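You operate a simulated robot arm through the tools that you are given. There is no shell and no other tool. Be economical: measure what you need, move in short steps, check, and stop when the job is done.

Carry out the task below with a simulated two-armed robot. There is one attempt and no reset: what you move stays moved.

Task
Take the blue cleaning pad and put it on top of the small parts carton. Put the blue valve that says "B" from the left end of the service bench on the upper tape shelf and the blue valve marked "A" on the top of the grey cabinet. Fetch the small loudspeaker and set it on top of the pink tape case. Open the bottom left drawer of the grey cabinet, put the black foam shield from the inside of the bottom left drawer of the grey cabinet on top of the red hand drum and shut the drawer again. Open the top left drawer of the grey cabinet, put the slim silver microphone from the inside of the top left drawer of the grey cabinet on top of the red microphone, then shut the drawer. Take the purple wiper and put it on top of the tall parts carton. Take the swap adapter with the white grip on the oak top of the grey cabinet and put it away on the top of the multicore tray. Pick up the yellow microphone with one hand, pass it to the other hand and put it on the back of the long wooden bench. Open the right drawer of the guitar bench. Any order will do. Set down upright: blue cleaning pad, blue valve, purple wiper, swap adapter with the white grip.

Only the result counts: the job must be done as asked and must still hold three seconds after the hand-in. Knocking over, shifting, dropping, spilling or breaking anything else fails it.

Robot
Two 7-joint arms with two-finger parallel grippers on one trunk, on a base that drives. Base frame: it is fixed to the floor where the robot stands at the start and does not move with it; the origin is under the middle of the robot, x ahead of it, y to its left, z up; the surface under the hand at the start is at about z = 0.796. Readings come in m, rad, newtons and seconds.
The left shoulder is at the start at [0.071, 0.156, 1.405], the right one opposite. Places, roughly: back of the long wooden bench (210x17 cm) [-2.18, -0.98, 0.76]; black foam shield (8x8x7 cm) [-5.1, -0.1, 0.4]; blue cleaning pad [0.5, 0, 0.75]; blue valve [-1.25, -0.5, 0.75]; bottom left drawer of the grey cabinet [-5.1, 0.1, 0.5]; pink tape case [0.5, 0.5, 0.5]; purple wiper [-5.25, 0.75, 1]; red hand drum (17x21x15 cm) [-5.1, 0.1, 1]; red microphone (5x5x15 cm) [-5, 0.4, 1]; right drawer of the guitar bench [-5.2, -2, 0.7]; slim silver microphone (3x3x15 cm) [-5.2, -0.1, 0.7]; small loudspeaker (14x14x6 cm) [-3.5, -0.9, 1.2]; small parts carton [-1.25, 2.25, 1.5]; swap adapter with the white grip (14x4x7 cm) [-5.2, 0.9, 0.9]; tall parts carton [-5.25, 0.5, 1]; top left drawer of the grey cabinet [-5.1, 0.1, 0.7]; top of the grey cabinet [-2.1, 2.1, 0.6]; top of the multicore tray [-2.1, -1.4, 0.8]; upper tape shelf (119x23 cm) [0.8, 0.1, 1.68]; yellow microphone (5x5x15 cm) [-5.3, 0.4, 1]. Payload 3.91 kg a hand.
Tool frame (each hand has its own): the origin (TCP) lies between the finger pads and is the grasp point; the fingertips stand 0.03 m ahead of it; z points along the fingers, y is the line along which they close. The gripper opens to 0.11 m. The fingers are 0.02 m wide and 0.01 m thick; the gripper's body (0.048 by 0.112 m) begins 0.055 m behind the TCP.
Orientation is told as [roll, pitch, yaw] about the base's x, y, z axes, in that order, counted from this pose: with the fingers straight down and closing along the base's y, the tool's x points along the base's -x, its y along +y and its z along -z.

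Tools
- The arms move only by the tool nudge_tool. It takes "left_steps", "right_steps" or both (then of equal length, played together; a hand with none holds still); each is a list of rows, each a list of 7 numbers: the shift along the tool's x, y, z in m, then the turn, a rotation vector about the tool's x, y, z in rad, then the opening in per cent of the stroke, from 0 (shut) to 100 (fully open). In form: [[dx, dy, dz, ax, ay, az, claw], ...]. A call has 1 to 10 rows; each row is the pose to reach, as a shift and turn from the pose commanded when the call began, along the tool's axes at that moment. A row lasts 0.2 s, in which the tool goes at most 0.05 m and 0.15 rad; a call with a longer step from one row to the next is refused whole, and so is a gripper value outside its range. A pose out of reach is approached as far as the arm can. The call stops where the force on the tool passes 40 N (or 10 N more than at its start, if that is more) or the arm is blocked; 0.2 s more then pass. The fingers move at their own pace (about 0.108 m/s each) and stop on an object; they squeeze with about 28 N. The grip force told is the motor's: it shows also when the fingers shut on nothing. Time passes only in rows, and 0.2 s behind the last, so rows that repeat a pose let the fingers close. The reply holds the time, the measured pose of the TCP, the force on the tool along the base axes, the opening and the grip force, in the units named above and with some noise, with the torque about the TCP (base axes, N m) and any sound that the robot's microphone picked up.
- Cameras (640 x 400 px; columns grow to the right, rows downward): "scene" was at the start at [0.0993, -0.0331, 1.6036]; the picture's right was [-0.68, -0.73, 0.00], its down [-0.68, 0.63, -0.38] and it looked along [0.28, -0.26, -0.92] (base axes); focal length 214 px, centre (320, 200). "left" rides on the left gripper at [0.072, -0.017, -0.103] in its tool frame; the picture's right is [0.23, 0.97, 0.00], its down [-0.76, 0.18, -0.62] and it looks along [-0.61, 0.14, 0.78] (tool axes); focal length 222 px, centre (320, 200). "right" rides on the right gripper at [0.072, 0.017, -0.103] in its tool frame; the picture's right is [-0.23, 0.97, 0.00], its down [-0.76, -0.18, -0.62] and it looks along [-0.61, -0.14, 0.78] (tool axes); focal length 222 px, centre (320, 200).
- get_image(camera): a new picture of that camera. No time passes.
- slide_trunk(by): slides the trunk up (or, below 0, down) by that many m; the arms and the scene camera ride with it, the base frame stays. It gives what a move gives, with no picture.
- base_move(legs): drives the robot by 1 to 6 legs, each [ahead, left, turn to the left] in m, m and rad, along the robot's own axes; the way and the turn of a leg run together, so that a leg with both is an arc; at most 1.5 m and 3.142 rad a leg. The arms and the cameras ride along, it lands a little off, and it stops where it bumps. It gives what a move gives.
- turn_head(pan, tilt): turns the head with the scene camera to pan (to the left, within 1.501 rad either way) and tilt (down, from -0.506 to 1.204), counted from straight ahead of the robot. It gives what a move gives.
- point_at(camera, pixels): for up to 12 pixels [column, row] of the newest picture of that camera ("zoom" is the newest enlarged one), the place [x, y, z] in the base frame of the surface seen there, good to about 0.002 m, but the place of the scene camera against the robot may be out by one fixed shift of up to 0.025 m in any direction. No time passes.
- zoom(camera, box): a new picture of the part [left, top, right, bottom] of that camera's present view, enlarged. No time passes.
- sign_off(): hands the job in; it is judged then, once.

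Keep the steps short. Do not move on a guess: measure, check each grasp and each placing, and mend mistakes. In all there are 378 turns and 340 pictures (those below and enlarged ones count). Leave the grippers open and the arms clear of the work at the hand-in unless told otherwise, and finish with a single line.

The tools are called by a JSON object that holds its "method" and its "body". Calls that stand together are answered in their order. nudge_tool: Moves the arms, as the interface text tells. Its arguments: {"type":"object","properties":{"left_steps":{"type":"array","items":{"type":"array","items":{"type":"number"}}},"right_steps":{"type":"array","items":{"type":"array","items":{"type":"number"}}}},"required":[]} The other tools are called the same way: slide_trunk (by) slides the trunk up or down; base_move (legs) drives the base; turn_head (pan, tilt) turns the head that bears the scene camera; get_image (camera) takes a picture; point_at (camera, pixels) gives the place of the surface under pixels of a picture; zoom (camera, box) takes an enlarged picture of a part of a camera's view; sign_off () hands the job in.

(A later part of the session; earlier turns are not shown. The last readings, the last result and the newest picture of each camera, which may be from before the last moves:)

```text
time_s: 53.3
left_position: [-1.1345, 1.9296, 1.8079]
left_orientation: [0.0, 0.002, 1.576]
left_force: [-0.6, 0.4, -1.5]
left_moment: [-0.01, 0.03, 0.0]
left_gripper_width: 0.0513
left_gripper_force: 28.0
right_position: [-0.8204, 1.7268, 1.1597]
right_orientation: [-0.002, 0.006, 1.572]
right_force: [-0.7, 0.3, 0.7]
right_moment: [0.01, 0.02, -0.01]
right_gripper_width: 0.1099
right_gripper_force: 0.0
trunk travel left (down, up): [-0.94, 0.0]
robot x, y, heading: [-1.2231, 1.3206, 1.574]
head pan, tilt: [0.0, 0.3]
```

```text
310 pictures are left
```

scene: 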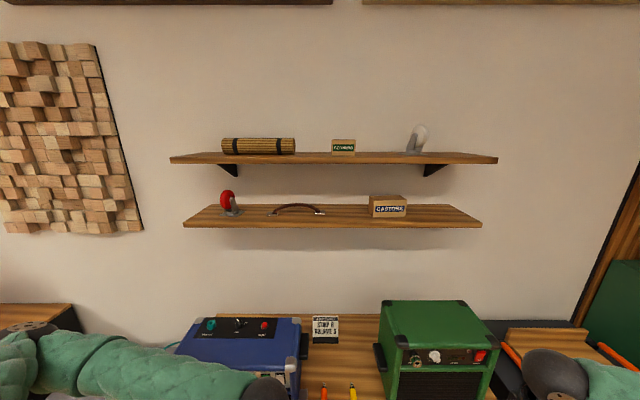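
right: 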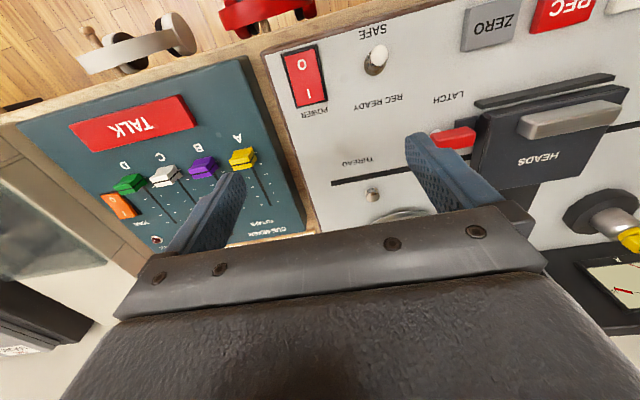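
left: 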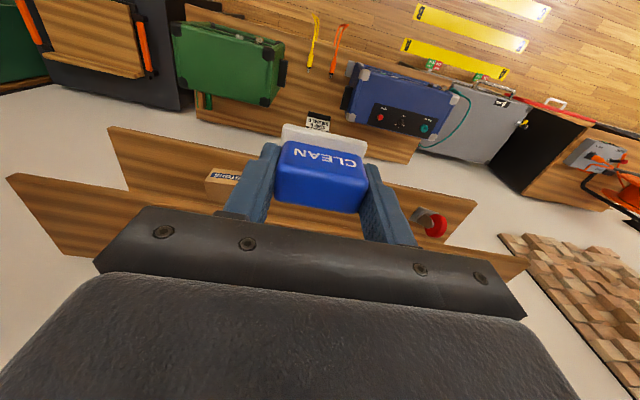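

I compare the same points in the scene and left cameras to calibrate the scene camera's shift.

{"method": "get_image", "body": {"camera": "scene"}}

{"method": "zoom", "body": {"camera": "left", "box": [90, 90, 330, 230]}}

```text
309 pictures are left
```

scene: 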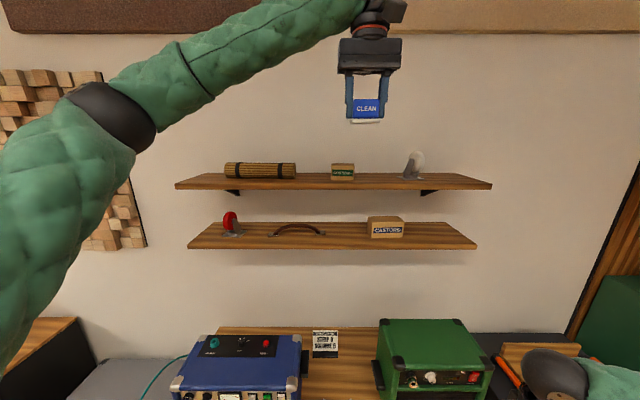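

```text
2.67 times, centred on (210, 160) of left
```

zoom: 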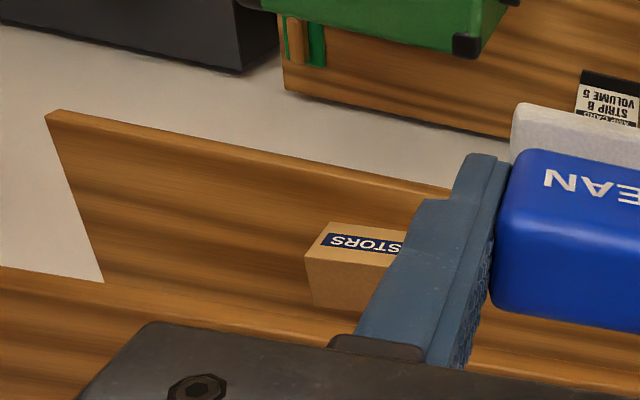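

{"method": "point_at", "body": {"camera": "zoom", "pixels": [[58, 122], [335, 228], [395, 245], [340, 265], [150, 300], [300, 180]]}}

{"method": "point_at", "body": {"camera": "scene", "pixels": [[474, 243], [403, 222], [402, 235], [373, 236], [368, 108], [343, 173], [335, 170], [352, 170], [343, 165], [343, 163], [300, 184], [488, 184]]}}

```text
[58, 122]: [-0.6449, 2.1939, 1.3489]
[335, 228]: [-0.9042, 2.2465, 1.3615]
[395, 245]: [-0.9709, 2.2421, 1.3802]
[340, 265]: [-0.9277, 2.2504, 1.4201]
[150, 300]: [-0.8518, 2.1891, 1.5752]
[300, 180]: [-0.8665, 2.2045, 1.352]
```

```text
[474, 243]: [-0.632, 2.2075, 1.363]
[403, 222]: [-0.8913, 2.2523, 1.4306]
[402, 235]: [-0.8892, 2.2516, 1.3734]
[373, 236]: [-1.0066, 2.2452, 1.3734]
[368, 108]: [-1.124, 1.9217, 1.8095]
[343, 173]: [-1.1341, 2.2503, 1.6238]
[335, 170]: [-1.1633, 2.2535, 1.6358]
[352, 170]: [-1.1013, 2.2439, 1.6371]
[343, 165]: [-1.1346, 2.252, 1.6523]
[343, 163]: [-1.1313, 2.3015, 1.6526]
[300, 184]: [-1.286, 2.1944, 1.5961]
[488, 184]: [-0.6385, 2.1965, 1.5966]
```

{"method": "zoom", "body": {"camera": "scene", "box": [310, 145, 374, 185]}}

```text
10.00 times, centred on (342, 165) of scene
```

zoom: 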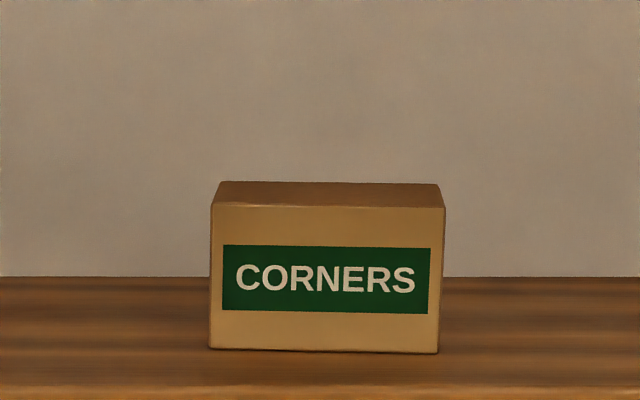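

{"method": "point_at", "body": {"camera": "zoom", "pixels": [[215, 215], [440, 215], [330, 204], [330, 188], [225, 188], [435, 190], [330, 183], [215, 340], [437, 345]]}}

```text
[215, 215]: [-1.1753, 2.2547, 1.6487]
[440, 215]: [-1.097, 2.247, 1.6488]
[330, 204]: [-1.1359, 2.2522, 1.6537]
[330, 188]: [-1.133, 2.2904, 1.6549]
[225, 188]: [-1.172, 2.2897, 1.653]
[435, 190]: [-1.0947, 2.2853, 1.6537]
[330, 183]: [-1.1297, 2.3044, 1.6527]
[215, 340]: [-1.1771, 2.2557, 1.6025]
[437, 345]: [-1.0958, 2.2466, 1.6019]
```

Carton top centre (corrected) ≈ [-1.147, 2.274, 1.643]. I check where the amp bench's front edge is before driving nearer.

{"method": "point_at", "body": {"camera": "left", "pixels": [[300, 45], [280, 20], [380, 60], [500, 110], [310, 55]]}}

```text
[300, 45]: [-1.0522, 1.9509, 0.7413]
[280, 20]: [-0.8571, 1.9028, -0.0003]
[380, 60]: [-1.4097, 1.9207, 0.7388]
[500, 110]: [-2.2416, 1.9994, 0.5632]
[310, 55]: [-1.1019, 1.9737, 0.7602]
```

{"method": "base_move", "body": {"legs": [[0.15, 0, 0]]}}

{"method": "nudge_tool", "body": {"left_steps": [[-0.04, 0.006, 0, 0, 0, 0, 20], [-0.09, 0.012, 0, 0, 0, 0, 20], [-0.13, 0.012, 0, 0, 0, 0, 20], [-0.17, 0.012, 0, 0, 0, 0, 20], [-0.19, 0.012, 0, 0, 0, 0, 20], [-0.19, 0.012, 0, 0, 0, 0, 20]]}}

{"method": "get_image", "body": {"camera": "scene"}}

```text
time_s: 54.7
left_position: [-1.1373, 2.0783, 1.8089]
left_orientation: [0.0, 0.001, 1.579]
left_force: [0.0, 0.1, 0.2]
left_moment: [-0.01, 0.03, -0.03]
left_gripper_width: 0.0512
left_gripper_force: 27.8
right_position: [-0.8244, 1.8772, 1.1612]
right_orientation: [0.0, 0.003, 1.577]
right_force: [0.3, -0.4, -0.3]
right_moment: [0.05, -0.03, -0.02]
right_gripper_width: 0.1101
right_gripper_force: 0.0
trunk travel left (down, up): [-0.94, 0.0]
robot x, y, heading: [-1.2251, 1.4738, 1.579]
head pan, tilt: [0.0, 0.3]
```

```text
refused: row 2 steps farther than a row can; nothing moved
```

```text
306 pictures are left
```

scene: 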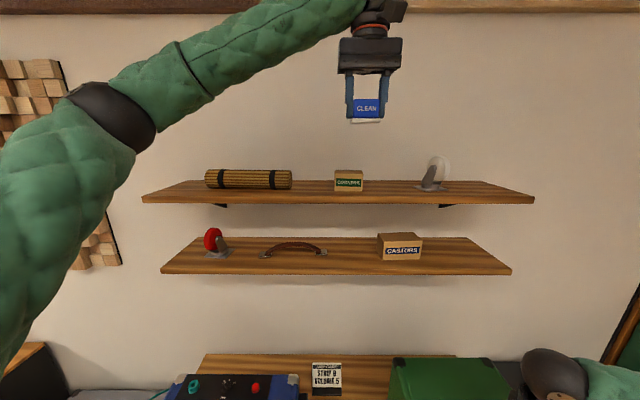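

{"method": "nudge_tool", "body": {"left_steps": [[-0.04, 0.01, 0, 0, 0, 0, 20], [-0.085, 0.01, 0, 0, 0, 0, 20], [-0.13, 0.01, 0, 0, 0, 0, 20], [-0.17, 0.01, 0, 0, 0, 0, 20], [-0.196, 0.01, 0, 0, 0, 0, 20], [-0.196, 0.01, 0.04, 0, 0, 0, 20], [-0.196, 0.01, 0.08, 0, 0, 0, 20]]}}

{"method": "get_image", "body": {"camera": "scene"}}

{"method": "get_image", "body": {"camera": "left"}}

```text
time_s: 56.3
left_position: [-1.1492, 2.283, 1.7278]
left_orientation: [-0.002, 0.004, 1.581]
left_force: [0.2, 0.4, 0.1]
left_moment: [0.01, -0.02, 0.04]
left_gripper_width: 0.0513
left_gripper_force: 27.6
right_position: [-0.8254, 1.8819, 1.1605]
right_orientation: [-0.002, 0.008, 1.575]
right_force: [0.1, 0.3, 0.5]
right_moment: [-0.03, 0.0, 0.01]
right_gripper_width: 0.1102
right_gripper_force: 0.1
trunk travel left (down, up): [-0.94, 0.0]
robot x, y, heading: [-1.2222, 1.4755, 1.577]
head pan, tilt: [0.0, 0.3]
```

```text
305 pictures are left
```

scene: 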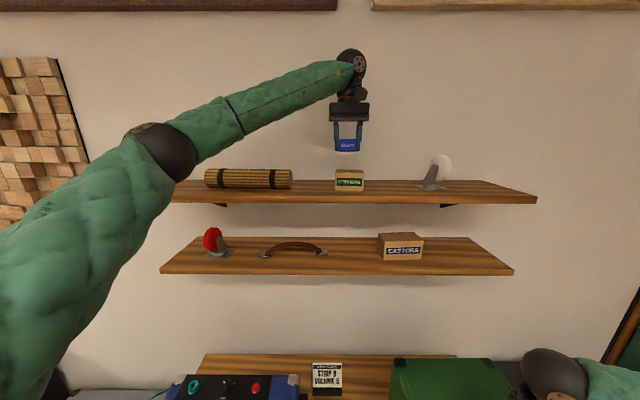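

```text
304 pictures are left
```

left: 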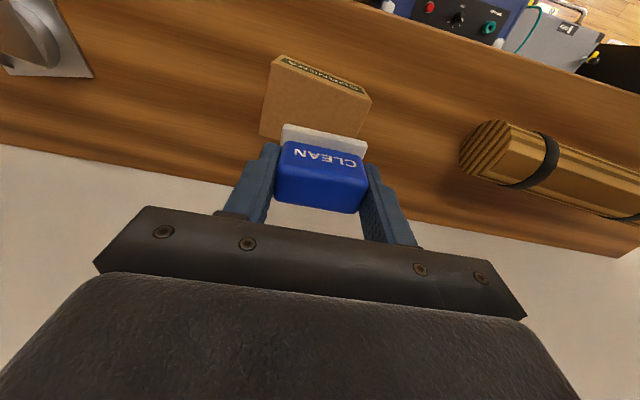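

The left camera now sees the carton top itself; I measure it.

{"method": "zoom", "body": {"camera": "left", "box": [240, 40, 400, 150]}}

{"method": "point_at", "body": {"camera": "left", "pixels": [[273, 67], [366, 104], [264, 132], [320, 85], [358, 136], [270, 100], [363, 120]]}}

```text
3.64 times, centred on (320, 95) of left
```

zoom: 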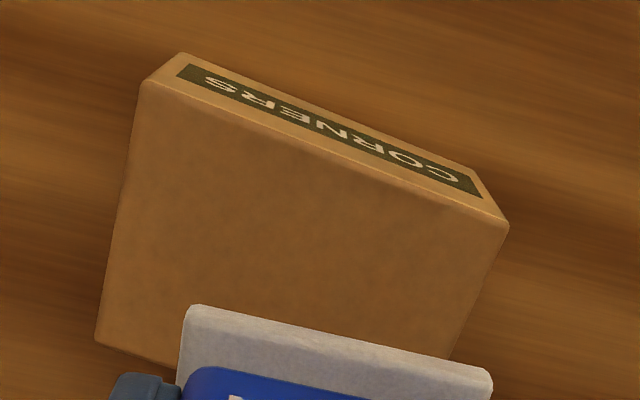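

```text
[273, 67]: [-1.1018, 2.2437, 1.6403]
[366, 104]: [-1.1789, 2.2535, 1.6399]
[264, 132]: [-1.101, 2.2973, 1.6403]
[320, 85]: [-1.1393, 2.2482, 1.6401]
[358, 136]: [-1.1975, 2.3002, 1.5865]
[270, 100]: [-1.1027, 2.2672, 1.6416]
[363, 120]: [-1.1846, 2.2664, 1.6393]
```

{"method": "nudge_tool", "body": {"left_steps": [[0.008, -0.007, 0.0, 0, 0, 0.1, 20], [0.008, -0.007, 0.03, 0, 0, 0.1, 20], [0.008, -0.007, 0.044, 0, 0, 0.1, 20], [0.008, -0.007, 0.046, 0, 0, 0.1, 20]]}}

{"method": "get_image", "body": {"camera": "left"}}

{"method": "zoom", "body": {"camera": "scene", "box": [300, 110, 400, 200]}}

```text
time_s: 57.3
left_position: [-1.1391, 2.268, 1.6847]
left_orientation: [0.001, 0.0, 1.478]
left_force: [0.4, -0.5, -1.0]
left_moment: [0.0, -0.02, 0.01]
left_gripper_width: 0.0513
left_gripper_force: 28.2
right_position: [-0.8226, 1.8801, 1.1602]
right_orientation: [0.001, 0.003, 1.577]
right_force: [-0.6, -0.1, -0.6]
right_moment: [0.01, 0.03, 0.01]
right_gripper_width: 0.11
right_gripper_force: 0.2
trunk travel left (down, up): [-0.94, 0.0]
robot x, y, heading: [-1.2234, 1.4742, 1.574]
head pan, tilt: [0.0, 0.3]
```

```text
302 pictures are left
```

left: 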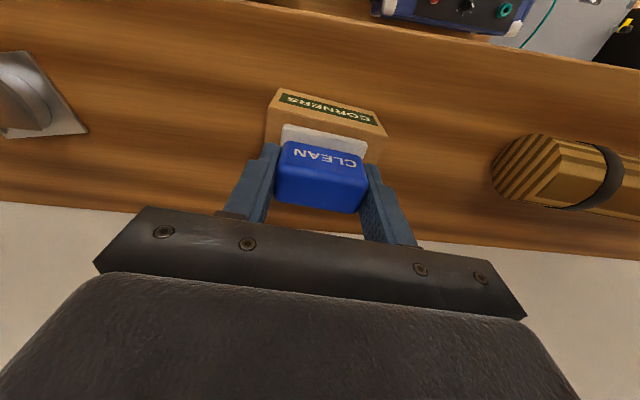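

```text
4.44 times, centred on (350, 155) of scene
```

zoom: 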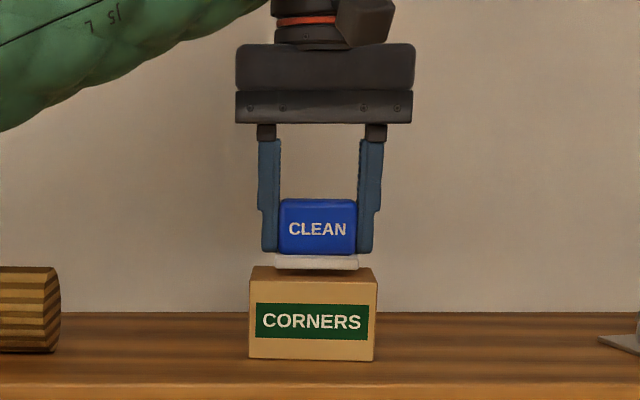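

Pad is a few mm above the carton, well centred. Lower 4 mm, open, and rise.

{"method": "nudge_tool", "body": {"left_steps": [[0, 0, 0.003, 0, 0, 0, 20], [0, 0, 0.005, 0, 0, 0, 20]]}}

{"method": "nudge_tool", "body": {"left_steps": [[0, 0, 0, 0, 0, 0, 60], [0, 0, 0, 0, 0, 0, 90], [0, 0, 0, 0, 0, 0, 90], [0, 0, -0.04, 0, 0, 0, 90], [0, 0, -0.09, 0, 0, 0, 90], [0.04, 0, -0.11, 0, 0, 0, 90], [0.09, 0, -0.11, 0, 0, 0, 90], [0.14, 0, -0.11, 0, 0, 0, 90], [0.19, 0, -0.11, 0, 0, 0, 90]]}}

{"method": "zoom", "body": {"camera": "scene", "box": [300, 110, 400, 200]}}

```text
time_s: 57.9
left_position: [-1.1382, 2.2683, 1.6785]
left_orientation: [0.001, 0.0, 1.478]
left_force: [-0.4, 0.4, -0.5]
left_moment: [-0.02, -0.01, 0.0]
left_gripper_width: 0.0512
left_gripper_force: 27.5
right_position: [-0.8225, 1.8796, 1.1597]
right_orientation: [0.0, 0.003, 1.575]
right_force: [0.1, -0.3, -0.2]
right_moment: [-0.03, 0.0, 0.01]
right_gripper_width: 0.1099
right_gripper_force: 0.0
trunk travel left (down, up): [-0.94, 0.0]
robot x, y, heading: [-1.2234, 1.474, 1.575]
head pan, tilt: [0.0, 0.3]
```

```text
time_s: 59.9
left_position: [-1.1595, 2.0787, 1.7905]
left_orientation: [0.001, 0.0, 1.479]
left_force: [-0.5, -0.2, -0.1]
left_moment: [0.06, -0.02, -0.03]
left_gripper_width: 0.099
left_gripper_force: 0.0
right_position: [-0.8225, 1.8779, 1.1605]
right_orientation: [0.001, 0.004, 1.577]
right_force: [-0.2, -0.6, -0.3]
right_moment: [0.0, 0.04, -0.02]
right_gripper_width: 0.1102
right_gripper_force: 0.0
trunk travel left (down, up): [-0.94, 0.0]
robot x, y, heading: [-1.2259, 1.4782, 1.574]
head pan, tilt: [0.0, 0.3]
```

```text
4.44 times, centred on (350, 155) of scene
```

zoom: 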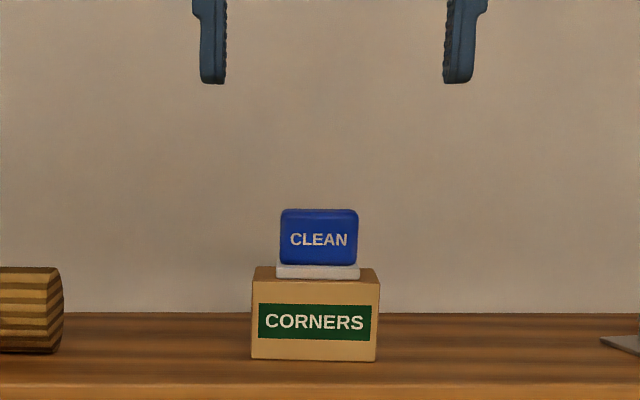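

Pad placed well. Next the valves: back off, turn round to face the service bench.

{"method": "base_move", "body": {"legs": [[-0.6, 0, 0]]}}

{"method": "nudge_tool", "body": {"left_steps": [[0.04, 0, 0.03, 0, 0, 0, 90], [0.08, 0, 0.06, 0, 0, 0, 90], [0.12, 0.0, 0.09, 0, 0, 0, 90], [0.15, 0.0, 0.12, 0, 0, 0, 90], [0.15, 0, 0.17, 0, 0, 0, 90], [0.15, 0, 0.22, 0, 0, 0, 90], [0.15, 0, 0.27, 0, 0, 0, 90], [0.15, 0, 0.32, 0, 0, 0, 90], [0.15, 0, 0.37, 0, 0, 0, 90], [0.15, 0, 0.42, 0, 0, 0, 90]]}}

{"method": "base_move", "body": {"legs": [[0, 0, 1.57]]}}

{"method": "turn_head", "body": {"pan": 0.8, "tilt": 0.4}}

{"method": "get_image", "body": {"camera": "scene"}}

{"method": "turn_head", "body": {"pan": 0.0, "tilt": 0.2}}

{"method": "get_image", "body": {"camera": "scene"}}

```text
time_s: 63.3
left_position: [-1.153, 1.472, 1.7892]
left_orientation: [0.002, 0.003, 1.474]
left_force: [-0.3, 0.0, -0.1]
left_moment: [-0.03, 0.02, 0.0]
left_gripper_width: 0.0991
left_gripper_force: 0.0
right_position: [-0.8174, 1.2683, 1.1593]
right_orientation: [0.0, 0.005, 1.573]
right_force: [-0.3, 0.2, -0.5]
right_moment: [-0.03, 0.0, 0.0]
right_gripper_width: 0.11
right_gripper_force: 0.0
trunk travel left (down, up): [-0.94, 0.0]
robot x, y, heading: [-1.2175, 0.8645, 1.576]
head pan, tilt: [0.0, 0.3]
```

```text
time_s: 65.5
left_position: [-1.1656, 1.3216, 1.3681]
left_orientation: [-0.001, 0.002, 1.476]
left_force: [0.9, -0.2, 0.7]
left_moment: [0.0, -0.01, -0.01]
left_gripper_width: 0.0989
left_gripper_force: 0.1
right_position: [-0.8174, 1.2695, 1.1606]
right_orientation: [-0.001, 0.003, 1.574]
right_force: [-0.5, -0.2, 0.8]
right_moment: [0.01, 0.0, 0.02]
right_gripper_width: 0.1101
right_gripper_force: 0.1
trunk travel left (down, up): [-0.94, 0.0]
robot x, y, heading: [-1.2192, 0.8636, 1.573]
head pan, tilt: [0.0, 0.3]
```

```text
time_s: 69.7
left_position: [-1.6723, 0.9318, 1.3685]
left_orientation: [-0.001, 0.003, 3.017]
left_force: [-0.2, -0.9, 0.1]
left_moment: [0.03, 0.0, 0.03]
left_gripper_width: 0.0987
left_gripper_force: 0.0
right_position: [-1.6098, 1.2762, 1.159]
right_orientation: [-0.001, 0.005, 3.116]
right_force: [0.4, 0.3, 0.2]
right_moment: [0.02, 0.02, -0.01]
right_gripper_width: 0.11
right_gripper_force: 0.1
trunk travel left (down, up): [-0.94, 0.0]
robot x, y, heading: [-1.2158, 0.8659, 3.12]
head pan, tilt: [0.0, 0.3]
```

```text
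time_s: 70.8
left_position: [-1.6736, 0.9309, 1.3692]
left_orientation: [0.0, 0.002, 3.018]
left_force: [-0.7, 0.4, -0.3]
left_moment: [-0.01, -0.02, 0.04]
left_gripper_width: 0.0991
left_gripper_force: 0.1
right_position: [-1.6112, 1.276, 1.1604]
right_orientation: [0.001, 0.005, 3.115]
right_force: [0.1, 0.1, -0.7]
right_moment: [-0.04, 0.0, -0.02]
right_gripper_width: 0.1102
right_gripper_force: 0.1
trunk travel left (down, up): [-0.94, 0.0]
robot x, y, heading: [-1.2171, 0.867, 3.116]
head pan, tilt: [0.799, 0.4]
```

```text
299 pictures are left
```

scene: 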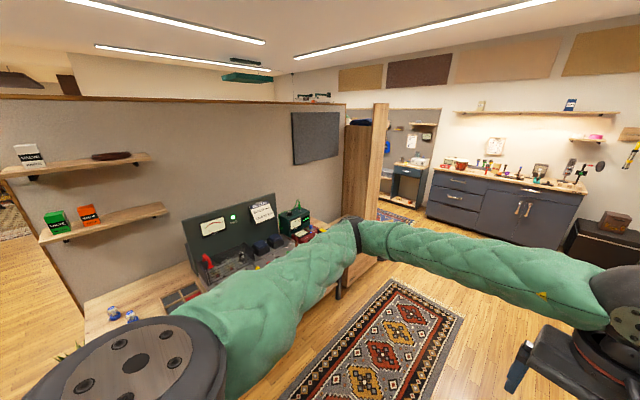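

```text
time_s: 71.9
left_position: [-1.6737, 0.9321, 1.3669]
left_orientation: [0.0, 0.001, 3.018]
left_force: [0.9, -1.2, 0.3]
left_moment: [0.01, 0.0, 0.02]
left_gripper_width: 0.0992
left_gripper_force: 0.0
right_position: [-1.6098, 1.2749, 1.1598]
right_orientation: [0.001, 0.006, 3.114]
right_force: [1.5, 0.7, 0.1]
right_moment: [0.01, -0.01, -0.02]
right_gripper_width: 0.1099
right_gripper_force: 0.1
trunk travel left (down, up): [-0.94, 0.0]
robot x, y, heading: [-1.2179, 0.8642, 3.116]
head pan, tilt: [0.0, 0.201]
```

```text
298 pictures are left
```

scene: 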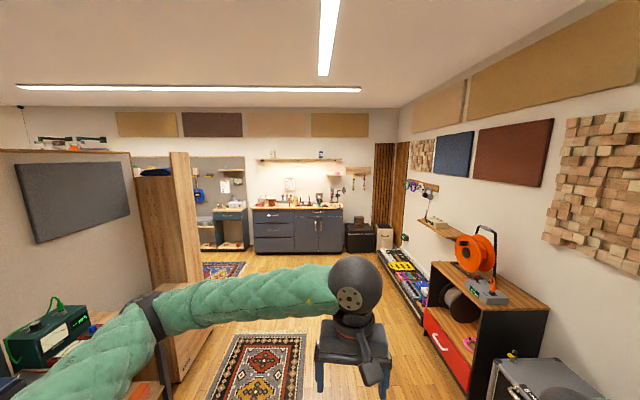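

The service bench stands along the partition; two blue valves are at its left end. I turn to face it.

{"method": "base_move", "body": {"legs": [[0, 0, 1.57]]}}

{"method": "turn_head", "body": {"pan": 0.0, "tilt": 0.5}}

{"method": "get_image", "body": {"camera": "scene"}}

```text
time_s: 76.2
left_position: [-1.2818, 0.4094, 1.3691]
left_orientation: [0.0, 0.002, -1.684]
left_force: [-0.6, 0.5, -0.3]
left_moment: [0.0, 0.0, 0.01]
left_gripper_width: 0.0988
left_gripper_force: 0.2
right_position: [-1.6272, 0.4695, 1.1603]
right_orientation: [-0.001, 0.005, -1.586]
right_force: [0.8, 0.0, -0.1]
right_moment: [0.03, -0.04, 0.02]
right_gripper_width: 0.11
right_gripper_force: 0.1
trunk travel left (down, up): [-0.94, 0.0]
robot x, y, heading: [-1.2209, 0.8668, -1.583]
head pan, tilt: [0.0, 0.201]
```

```text
time_s: 77.0
left_position: [-1.2805, 0.408, 1.3693]
left_orientation: [0.001, 0.001, -1.684]
left_force: [0.1, -0.4, 0.3]
left_moment: [0.03, 0.02, -0.04]
left_gripper_width: 0.099
left_gripper_force: 0.0
right_position: [-1.626, 0.4683, 1.1591]
right_orientation: [0.001, 0.007, -1.587]
right_force: [0.0, 0.0, 0.5]
right_moment: [-0.01, -0.01, 0.01]
right_gripper_width: 0.11
right_gripper_force: 0.1
trunk travel left (down, up): [-0.94, 0.0]
robot x, y, heading: [-1.2192, 0.8605, -1.582]
head pan, tilt: [0.0, 0.499]
```

```text
297 pictures are left
```

scene: 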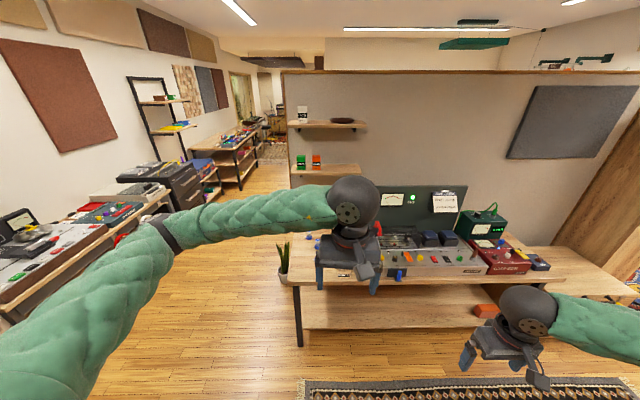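

{"method": "zoom", "body": {"camera": "scene", "box": [270, 180, 580, 360]}}

{"method": "point_at", "body": {"camera": "scene", "pixels": [[298, 282], [560, 278], [285, 262], [300, 342], [310, 238], [300, 122], [440, 210], [430, 310], [260, 330]]}}

```text
2.06 times, centred on (425, 270) of scene
```

zoom: 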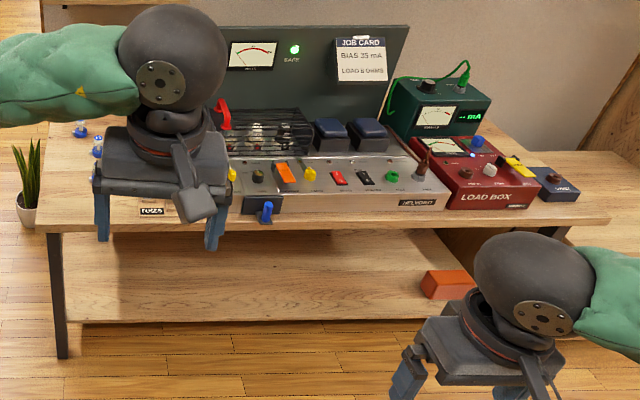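

```text
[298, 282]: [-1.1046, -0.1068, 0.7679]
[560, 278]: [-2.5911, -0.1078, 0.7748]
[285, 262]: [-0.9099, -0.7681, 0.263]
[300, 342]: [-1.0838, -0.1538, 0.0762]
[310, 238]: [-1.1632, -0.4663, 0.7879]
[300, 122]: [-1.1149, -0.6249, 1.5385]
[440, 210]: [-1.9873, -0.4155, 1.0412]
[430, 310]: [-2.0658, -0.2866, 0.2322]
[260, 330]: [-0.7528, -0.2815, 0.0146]
```

Bench front edge y≈-0.1. I shift the left hand aside and drive closer.

{"method": "nudge_tool", "body": {"left_steps": [[0, 0.05, 0, 0, 0, 0, 90], [0, 0.1, 0, 0, 0, 0, 90], [0, 0.15, 0, 0, 0, 0, 90], [0, 0.2, 0, 0, 0, 0, 90], [0, 0.25, 0, 0, 0, 0, 90]]}}

{"method": "base_move", "body": {"legs": [[0.48, 0, 0]]}}

{"method": "turn_head", "body": {"pan": 0.0, "tilt": 0.8}}

{"method": "get_image", "body": {"camera": "scene"}}

```text
time_s: 78.2
left_position: [-1.0283, 0.3831, 1.3685]
left_orientation: [-0.001, -0.001, -1.685]
left_force: [0.2, -0.3, 0.1]
left_moment: [0.0, -0.01, 0.0]
left_gripper_width: 0.0988
left_gripper_force: 0.1
right_position: [-1.6246, 0.4705, 1.1617]
right_orientation: [-0.003, 0.003, -1.586]
right_force: [0.1, -0.1, -0.6]
right_moment: [0.01, 0.02, 0.04]
right_gripper_width: 0.11
right_gripper_force: 0.1
trunk travel left (down, up): [-0.94, 0.0]
robot x, y, heading: [-1.2163, 0.8629, -1.586]
head pan, tilt: [0.0, 0.499]
```

```text
time_s: 81.1
left_position: [-1.0426, -0.1159, 1.3677]
left_orientation: [-0.001, -0.001, -1.693]
left_force: [-0.2, 0.0, 0.0]
left_moment: [0.02, 0.04, 0.02]
left_gripper_width: 0.0989
left_gripper_force: 0.1
right_position: [-1.638, -0.0229, 1.1619]
right_orientation: [-0.001, 0.004, -1.595]
right_force: [1.0, -0.1, 0.1]
right_moment: [0.01, 0.0, 0.0]
right_gripper_width: 0.1099
right_gripper_force: 0.0
trunk travel left (down, up): [-0.94, 0.0]
robot x, y, heading: [-1.2288, 0.3673, -1.597]
head pan, tilt: [0.0, 0.499]
```

```text
time_s: 81.9
left_position: [-1.0444, -0.117, 1.3672]
left_orientation: [0.001, 0.002, -1.692]
left_force: [0.2, 0.8, -0.1]
left_moment: [-0.02, -0.01, 0.02]
left_gripper_width: 0.0989
left_gripper_force: 0.2
right_position: [-1.6374, -0.0246, 1.1605]
right_orientation: [0.0, 0.004, -1.595]
right_force: [-0.3, -0.1, -0.1]
right_moment: [0.01, 0.01, -0.01]
right_gripper_width: 0.11
right_gripper_force: 0.0
trunk travel left (down, up): [-0.94, 0.0]
robot x, y, heading: [-1.2261, 0.3715, -1.589]
head pan, tilt: [0.0, 0.799]
```

```text
295 pictures are left
```

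scene: 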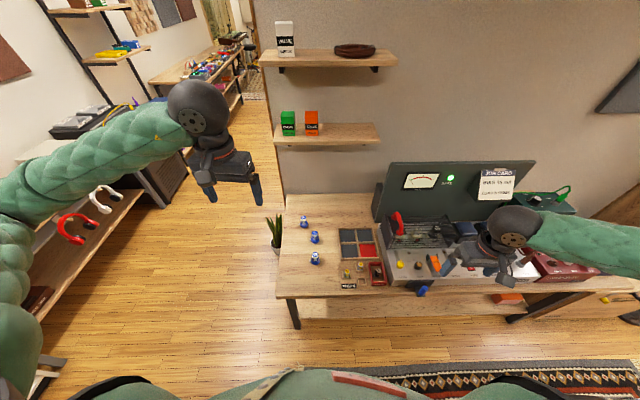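

{"method": "zoom", "body": {"camera": "scene", "box": [280, 200, 400, 300]}}

{"method": "point_at", "body": {"camera": "zoom", "pixels": [[190, 305], [187, 190], [128, 95], [188, 280], [180, 165], [195, 325], [192, 210], [100, 250], [40, 60], [330, 220]]}}

```text
4.00 times, centred on (340, 250) of scene
```

zoom: 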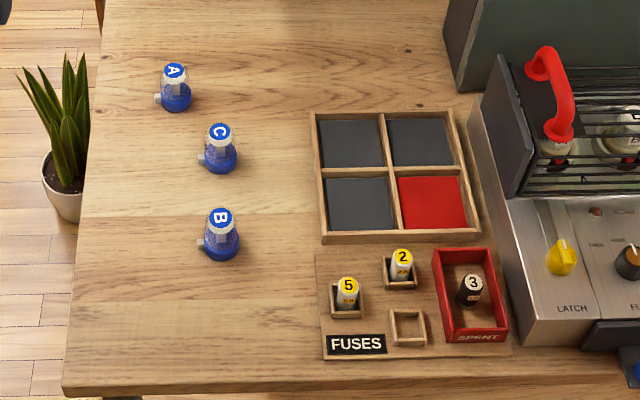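

```text
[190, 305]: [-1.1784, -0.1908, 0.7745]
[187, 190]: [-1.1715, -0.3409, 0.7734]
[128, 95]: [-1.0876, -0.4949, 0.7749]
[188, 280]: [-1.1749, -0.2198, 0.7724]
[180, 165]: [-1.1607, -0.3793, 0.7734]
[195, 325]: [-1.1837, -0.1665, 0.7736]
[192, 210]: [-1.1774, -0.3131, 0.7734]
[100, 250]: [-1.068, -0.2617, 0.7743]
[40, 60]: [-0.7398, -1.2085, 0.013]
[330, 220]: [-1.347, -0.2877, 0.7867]
```

{"method": "point_at", "body": {"camera": "zoom", "pixels": [[173, 70], [176, 103], [219, 132], [222, 165], [221, 217], [222, 252], [203, 242], [222, 236]]}}

```text
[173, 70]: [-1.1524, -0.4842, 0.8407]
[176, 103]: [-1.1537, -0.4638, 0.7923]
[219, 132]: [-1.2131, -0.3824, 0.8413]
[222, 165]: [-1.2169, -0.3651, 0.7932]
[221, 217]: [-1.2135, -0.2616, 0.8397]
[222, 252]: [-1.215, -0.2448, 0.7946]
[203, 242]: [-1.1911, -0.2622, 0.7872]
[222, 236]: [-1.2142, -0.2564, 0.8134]
```

Valves from back to front: A, C, B. The left hand goes over A first.

{"method": "nudge_tool", "body": {"left_steps": [[-0.0367, -0.0052, 0.031, 0, 0, 0, 90], [-0.0734, -0.0104, 0.062, 0, 0, 0, 90], [-0.11, -0.0156, 0.093, 0, 0, 0, 90], [-0.1468, -0.0208, 0.124, 0, 0, 0, 90], [-0.1835, -0.026, 0.155, 0, 0, 0, 90], [-0.22, -0.0312, 0.186, 0, 0, 0, 90], [-0.2569, -0.0364, 0.217, 0, 0, 0, 90], [-0.2936, -0.0416, 0.248, 0, 0, 0, 90], [-0.33, -0.0468, 0.279, 0, 0, 0, 90], [-0.367, -0.052, 0.31, 0, 0, 0, 90]]}}

{"method": "get_image", "body": {"camera": "left"}}

```text
time_s: 84.1
left_position: [-1.1424, -0.4762, 1.0567]
left_orientation: [-0.001, 0.002, -1.693]
left_force: [0.3, -0.3, 0.1]
left_moment: [0.01, 0.03, 0.0]
left_gripper_width: 0.0991
left_gripper_force: 0.1
right_position: [-1.6396, -0.0261, 1.1592]
right_orientation: [0.0, 0.006, -1.594]
right_force: [-1.4, -0.3, -0.3]
right_moment: [0.05, 0.04, 0.05]
right_gripper_width: 0.11
right_gripper_force: 0.1
trunk travel left (down, up): [-0.94, 0.0]
robot x, y, heading: [-1.226, 0.3668, -1.591]
head pan, tilt: [0.0, 0.799]
```

```text
293 pictures are left
```

left: 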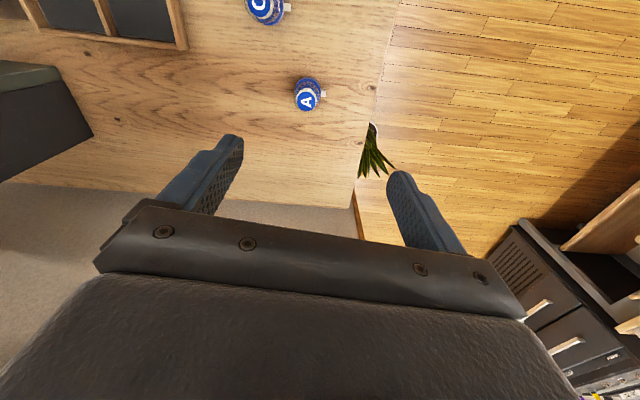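

{"method": "zoom", "body": {"camera": "left", "box": [270, 65, 350, 120]}}

{"method": "point_at", "body": {"camera": "zoom", "pixels": [[290, 250], [290, 320], [230, 250], [350, 240], [280, 120], [400, 220], [430, 220], [150, 200], [380, 190], [220, 200]]}}

```text
7.27 times, centred on (310, 92) of left
```

zoom: 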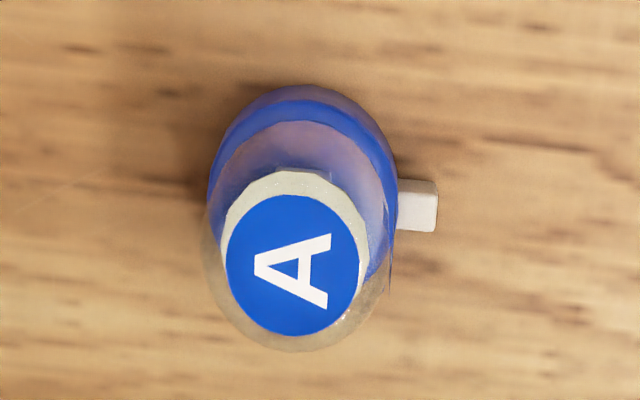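

```text
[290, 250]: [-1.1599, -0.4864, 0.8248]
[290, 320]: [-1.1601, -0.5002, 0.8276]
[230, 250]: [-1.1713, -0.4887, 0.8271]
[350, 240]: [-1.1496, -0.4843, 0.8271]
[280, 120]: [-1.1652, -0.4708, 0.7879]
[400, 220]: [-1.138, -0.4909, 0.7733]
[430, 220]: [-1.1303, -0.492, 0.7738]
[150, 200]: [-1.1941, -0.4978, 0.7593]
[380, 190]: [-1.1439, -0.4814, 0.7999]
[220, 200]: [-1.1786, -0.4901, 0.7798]
```

A's centre by the wrist camera: [-1.160,-0.487], top z 0.827. Descend part-way and recheck.

{"method": "nudge_tool", "body": {"left_steps": [[-0.0129, -0.0162, 0.04, 0, 0, 0, 80], [-0.0129, -0.0162, 0.085, 0, 0, 0, 80], [-0.0129, -0.0162, 0.13, 0, 0, 0, 70], [-0.0129, -0.0162, 0.175, 0, 0, 0, 70], [-0.0129, -0.0162, 0.175, 0, 0, 0, 70]]}}

{"method": "get_image", "body": {"camera": "left"}}

```text
time_s: 85.3
left_position: [-1.1607, -0.4851, 0.883]
left_orientation: [0.0, 0.0, -1.696]
left_force: [0.3, -0.2, -0.1]
left_moment: [-0.01, 0.02, -0.02]
left_gripper_width: 0.077
left_gripper_force: 0.1
right_position: [-1.6387, -0.0231, 1.1595]
right_orientation: [0.001, 0.006, -1.594]
right_force: [-0.1, 0.1, 0.7]
right_moment: [0.0, -0.01, -0.01]
right_gripper_width: 0.1099
right_gripper_force: 0.1
trunk travel left (down, up): [-0.94, 0.0]
robot x, y, heading: [-1.2294, 0.3678, -1.591]
head pan, tilt: [0.0, 0.799]
```

```text
291 pictures are left
```

left: 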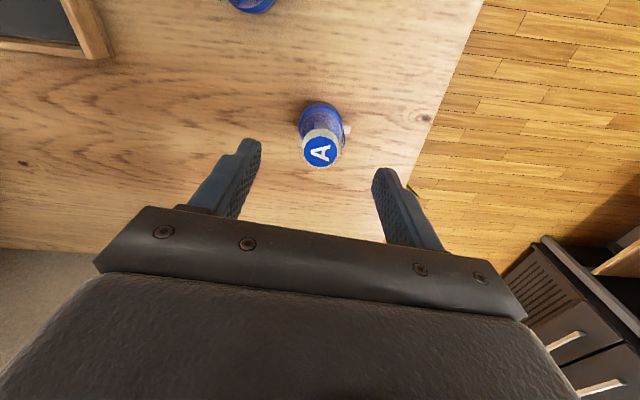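

{"method": "nudge_tool", "body": {"left_steps": [[0, 0, 0.04, 0, 0, 0, 70], [0, 0, 0.071, 0, 0, 0, 70], [0, 0, 0.071, 0, 0, 0, 35], [0, 0, 0.071, 0, 0, 0, 15], [0, 0, 0.071, 0, 0, 0, 15]]}}

{"method": "get_image", "body": {"camera": "left"}}

```text
time_s: 86.5
left_position: [-1.1609, -0.485, 0.8122]
left_orientation: [0.0, 0.0, -1.695]
left_force: [-0.4, -0.2, 0.2]
left_moment: [-0.04, -0.02, 0.01]
left_gripper_width: 0.0359
left_gripper_force: 28.2
right_position: [-1.6383, -0.0242, 1.1595]
right_orientation: [0.0, 0.004, -1.596]
right_force: [-0.3, 0.2, -0.5]
right_moment: [0.0, -0.02, -0.02]
right_gripper_width: 0.1099
right_gripper_force: 0.0
trunk travel left (down, up): [-0.94, 0.0]
robot x, y, heading: [-1.2266, 0.3706, -1.591]
head pan, tilt: [0.0, 0.799]
```

```text
290 pictures are left
```

left: 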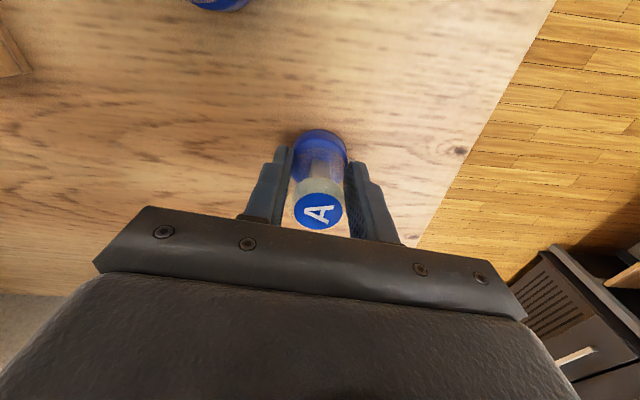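

Gripped at 3.6 cm. Lift straight up and retreat to the robot's left side.

{"method": "nudge_tool", "body": {"left_steps": [[0, 0, -0.03, 0, 0, 0, 15], [0, 0, -0.075, 0, 0, 0, 15], [0, 0, -0.12, 0, 0, 0, 15], [0, 0, -0.17, 0, 0, 0, 15], [0, 0, -0.22, 0, 0, 0, 15], [0.03, 0.03, -0.24, 0, 0, 0, 15], [0.06, 0.06, -0.26, 0, 0, 0, 15], [0.09, 0.09, -0.28, 0, 0, 0, 15], [0.12, 0.12, -0.3, 0, 0, 0, 15], [0.15, 0.15, -0.3, 0, 0, 0, 15]]}}

{"method": "get_image", "body": {"camera": "scene"}}

```text
time_s: 88.7
left_position: [-0.9931, -0.3544, 1.1143]
left_orientation: [-0.003, 0.001, -1.697]
left_force: [0.0, -0.5, -0.8]
left_moment: [-0.05, 0.01, -0.02]
left_gripper_width: 0.0356
left_gripper_force: 27.7
right_position: [-1.6378, -0.0226, 1.1617]
right_orientation: [0.0, 0.003, -1.598]
right_force: [0.1, 0.2, 0.6]
right_moment: [-0.05, 0.02, -0.02]
right_gripper_width: 0.1101
right_gripper_force: 0.1
trunk travel left (down, up): [-0.94, 0.0]
robot x, y, heading: [-1.2267, 0.3696, -1.595]
head pan, tilt: [0.0, 0.799]
```

```text
289 pictures are left
```

scene: 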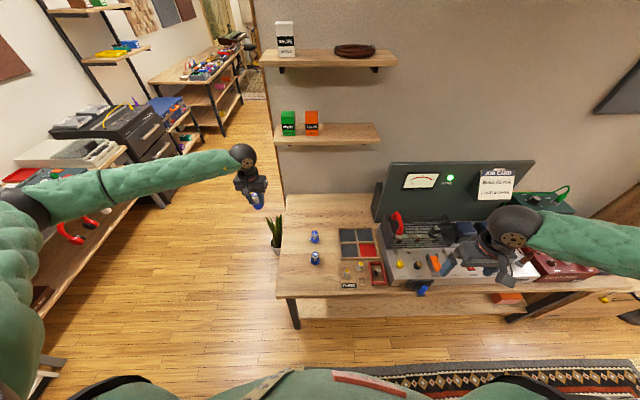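

{"method": "nudge_tool", "body": {"right_steps": [[-0.0232, 0.042, 0, 0, 0, 0, 90], [-0.0465, 0.084, 0, 0, 0, 0, 90], [-0.0697, 0.126, 0, 0, 0, 0, 90], [-0.093, 0.168, 0, 0, 0, 0, 90], [-0.1162, 0.21, 0, 0, 0, 0, 90], [-0.1395, 0.252, 0, 0, 0, 0, 90], [-0.1627, 0.294, 0, 0, 0, 0, 90], [-0.186, 0.336, 0, 0, 0, 0, 90], [-0.209, 0.378, 0, 0, 0, 0, 80], [-0.2325, 0.42, 0, 0, 0, 0, 70]]}}

{"method": "nudge_tool", "body": {"right_steps": [[0, 0, 0.045, 0, 0, 0, 70], [0, 0, 0.09, 0, 0, 0, 70], [0, 0, 0.135, 0, 0, 0, 70], [0, 0, 0.18, 0, 0, 0, 70], [0, 0, 0.22, 0, 0, 0, 70]]}}

{"method": "get_image", "body": {"camera": "right"}}

```text
time_s: 90.9
left_position: [-0.9921, -0.3557, 1.1107]
left_orientation: [-0.001, 0.002, -1.694]
left_force: [-0.2, -0.6, -0.4]
left_moment: [0.04, -0.03, 0.0]
left_gripper_width: 0.0355
left_gripper_force: 28.1
right_position: [-1.2255, -0.2703, 1.1575]
right_orientation: [-0.002, 0.005, -1.597]
right_force: [-0.6, 0.7, -0.1]
right_moment: [0.03, 0.02, 0.0]
right_gripper_width: 0.077
right_gripper_force: 0.1
trunk travel left (down, up): [-0.94, 0.0]
robot x, y, heading: [-1.2261, 0.3669, -1.6]
head pan, tilt: [0.0, 0.799]
```

```text
time_s: 92.1
left_position: [-0.9919, -0.3546, 1.1119]
left_orientation: [-0.002, 0.001, -1.694]
left_force: [0.9, -0.1, -1.0]
left_moment: [0.0, 0.01, 0.04]
left_gripper_width: 0.0354
left_gripper_force: 27.8
right_position: [-1.2235, -0.2651, 0.9412]
right_orientation: [-0.001, 0.006, -1.596]
right_force: [-0.1, -0.3, -0.4]
right_moment: [-0.01, -0.02, 0.0]
right_gripper_width: 0.0768
right_gripper_force: 0.2
trunk travel left (down, up): [-0.94, 0.0]
robot x, y, heading: [-1.2232, 0.3708, -1.591]
head pan, tilt: [0.0, 0.799]
```

```text
288 pictures are left
```

right: 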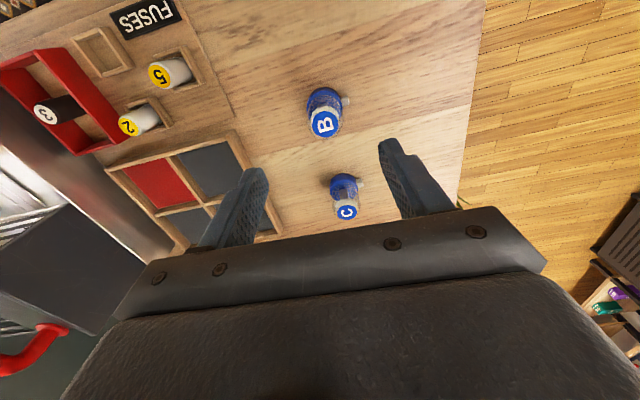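

{"method": "point_at", "body": {"camera": "right", "pixels": [[325, 124], [314, 124], [336, 124], [325, 133], [325, 95], [347, 212]]}}

```text
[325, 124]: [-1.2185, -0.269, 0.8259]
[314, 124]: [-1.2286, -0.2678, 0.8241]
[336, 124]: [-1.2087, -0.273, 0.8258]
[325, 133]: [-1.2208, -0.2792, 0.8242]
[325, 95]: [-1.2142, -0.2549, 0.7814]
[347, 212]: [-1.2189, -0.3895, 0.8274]
```

{"method": "nudge_tool", "body": {"right_steps": [[-0.004, 0.005, 0.045, 0, 0, 0, 70], [-0.004, 0.005, 0.09, 0, 0, 0, 70], [-0.004, 0.005, 0.129, 0, 0, 0, 70], [-0.004, 0.005, 0.129, 0, 0, 0, 35], [-0.004, 0.005, 0.129, 0, 0, 0, 15], [-0.004, 0.005, 0.129, 0, 0, 0, 15]]}}

{"method": "get_image", "body": {"camera": "right"}}

```text
time_s: 93.5
left_position: [-0.9919, -0.3553, 1.112]
left_orientation: [0.0, 0.001, -1.693]
left_force: [0.7, -0.9, -1.5]
left_moment: [0.0, -0.02, 0.0]
left_gripper_width: 0.0355
left_gripper_force: 28.1
right_position: [-1.2179, -0.2683, 0.8105]
right_orientation: [-0.001, 0.005, -1.596]
right_force: [-0.3, -0.8, 2.1]
right_moment: [-0.07, 0.01, -0.01]
right_gripper_width: 0.0357
right_gripper_force: 28.1
trunk travel left (down, up): [-0.94, 0.0]
robot x, y, heading: [-1.2247, 0.369, -1.599]
head pan, tilt: [0.0, 0.799]
```

```text
287 pictures are left
```

right: 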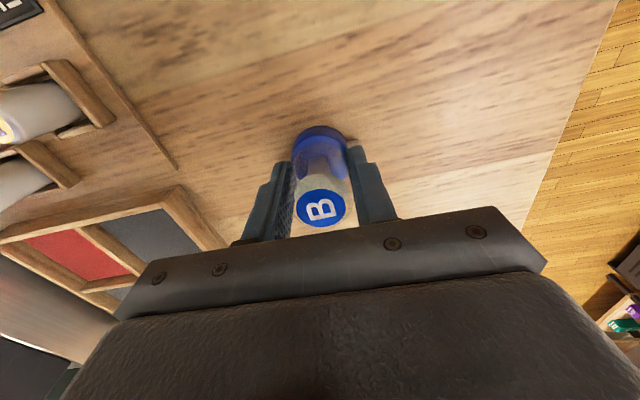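

B gripped. Lift and draw back toward the robot.

{"method": "nudge_tool", "body": {"right_steps": [[0, 0, -0.03, 0, 0, 0, 15], [0, 0, -0.075, 0, 0, 0, 15], [0, 0, -0.12, 0, 0, 0, 15], [0, 0, -0.17, 0, 0, 0, 15], [0, 0, -0.22, 0, 0, 0, 15], [0.03, -0.03, -0.24, 0, 0, 0, 15], [0.06, -0.06, -0.26, 0, 0, 0, 15], [0.09, -0.09, -0.28, 0, 0, 0, 15], [0.12, -0.12, -0.3, 0, 0, 0, 15], [0.15, -0.15, -0.3, 0, 0, 0, 15]], "left_steps": [[0.03, 0, 0, 0, 0, 0, 15], [0.07, 0, 0, 0, 0, 0, 15], [0.11, 0, 0, 0, 0, 0, 15], [0.15, 0, 0, 0, 0, 0, 15], [0.19, 0, 0, 0, 0, 0, 15], [0.23, 0, 0, 0, 0, 0, 15], [0.25, 0, 0, 0, 0, 0, 15], [0.25, 0, 0, 0, 0, 0, 15], [0.25, 0, 0, 0, 0, 0, 15], [0.25, 0, 0, 0, 0, 0, 15]]}}

{"method": "base_move", "body": {"legs": [[-0.25, 0, 0], [0, 0, 1.59]]}}

{"method": "turn_head", "body": {"pan": 0.0, "tilt": 0.3}}

{"method": "get_image", "body": {"camera": "scene"}}

```text
time_s: 95.7
left_position: [-0.9578, -0.1036, 1.1129]
left_orientation: [0.001, 0.0, -1.693]
left_force: [0.3, 1.0, 0.1]
left_moment: [0.0, 0.04, 0.01]
left_gripper_width: 0.0356
left_gripper_force: 27.7
right_position: [-1.3685, -0.1158, 1.1116]
right_orientation: [0.0, 0.003, -1.593]
right_force: [-0.3, -0.2, -1.0]
right_moment: [-0.04, -0.01, 0.01]
right_gripper_width: 0.0355
right_gripper_force: 28.0
trunk travel left (down, up): [-0.94, 0.0]
robot x, y, heading: [-1.2269, 0.3696, -1.593]
head pan, tilt: [0.0, 0.799]
```

```text
time_s: 101.5
left_position: [-0.7605, 0.9158, 1.1125]
left_orientation: [-0.002, 0.0, -0.075]
left_force: [-0.5, -0.1, -0.5]
left_moment: [-0.01, -0.03, 0.02]
left_gripper_width: 0.0357
left_gripper_force: 27.6
right_position: [-0.7286, 0.5081, 1.1112]
right_orientation: [0.001, 0.005, 0.025]
right_force: [0.2, 0.8, -0.2]
right_moment: [-0.02, -0.01, -0.01]
right_gripper_width: 0.0356
right_gripper_force: 27.3
trunk travel left (down, up): [-0.94, 0.0]
robot x, y, heading: [-1.2194, 0.6212, 0.028]
head pan, tilt: [0.0, 0.799]
```

```text
time_s: 102.4
left_position: [-0.7614, 0.9161, 1.1137]
left_orientation: [0.0, 0.002, -0.076]
left_force: [0.8, 0.8, -0.4]
left_moment: [-0.02, 0.01, -0.05]
left_gripper_width: 0.0356
left_gripper_force: 28.0
right_position: [-0.7295, 0.5079, 1.1111]
right_orientation: [-0.002, 0.006, 0.024]
right_force: [-0.8, -0.6, -0.8]
right_moment: [0.01, 0.02, -0.01]
right_gripper_width: 0.0356
right_gripper_force: 28.1
trunk travel left (down, up): [-0.94, 0.0]
robot x, y, heading: [-1.2214, 0.6273, 0.026]
head pan, tilt: [0.0, 0.3]
```

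```text
286 pictures are left
```

scene: 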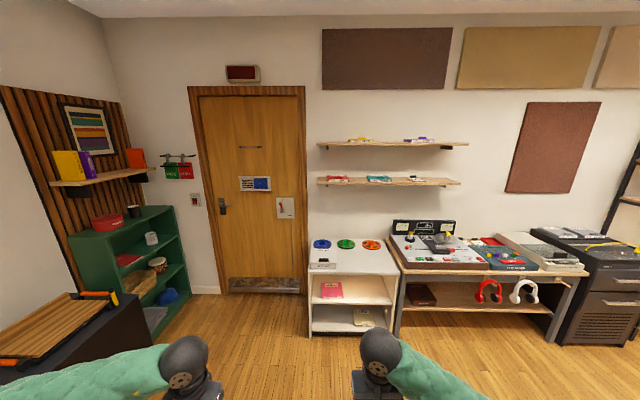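

{"method": "point_at", "body": {"camera": "scene", "pixels": [[332, 290], [320, 296], [345, 296], [310, 301], [390, 303], [350, 265], [400, 143], [360, 140], [415, 139], [332, 146], [465, 145]]}}

{"method": "zoom", "body": {"camera": "scene", "box": [300, 230, 440, 340]}}

```text
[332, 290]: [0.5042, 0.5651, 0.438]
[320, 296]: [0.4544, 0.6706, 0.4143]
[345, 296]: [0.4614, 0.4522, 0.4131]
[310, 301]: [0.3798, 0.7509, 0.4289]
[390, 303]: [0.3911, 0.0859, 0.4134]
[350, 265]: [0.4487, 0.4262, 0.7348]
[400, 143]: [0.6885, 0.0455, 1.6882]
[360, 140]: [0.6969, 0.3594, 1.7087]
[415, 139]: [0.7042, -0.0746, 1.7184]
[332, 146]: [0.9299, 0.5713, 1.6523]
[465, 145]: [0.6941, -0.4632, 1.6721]
```

```text
3.64 times, centred on (370, 285) of scene
```

zoom: 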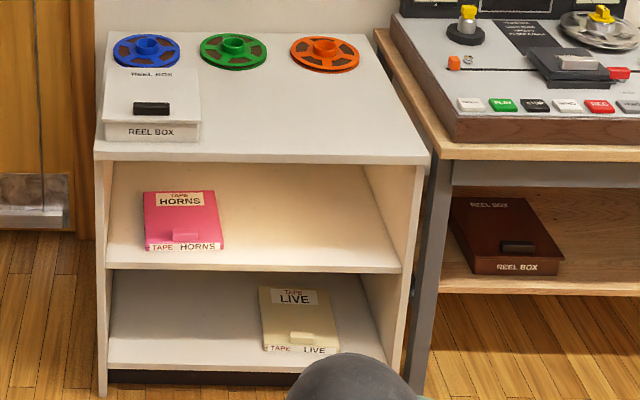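

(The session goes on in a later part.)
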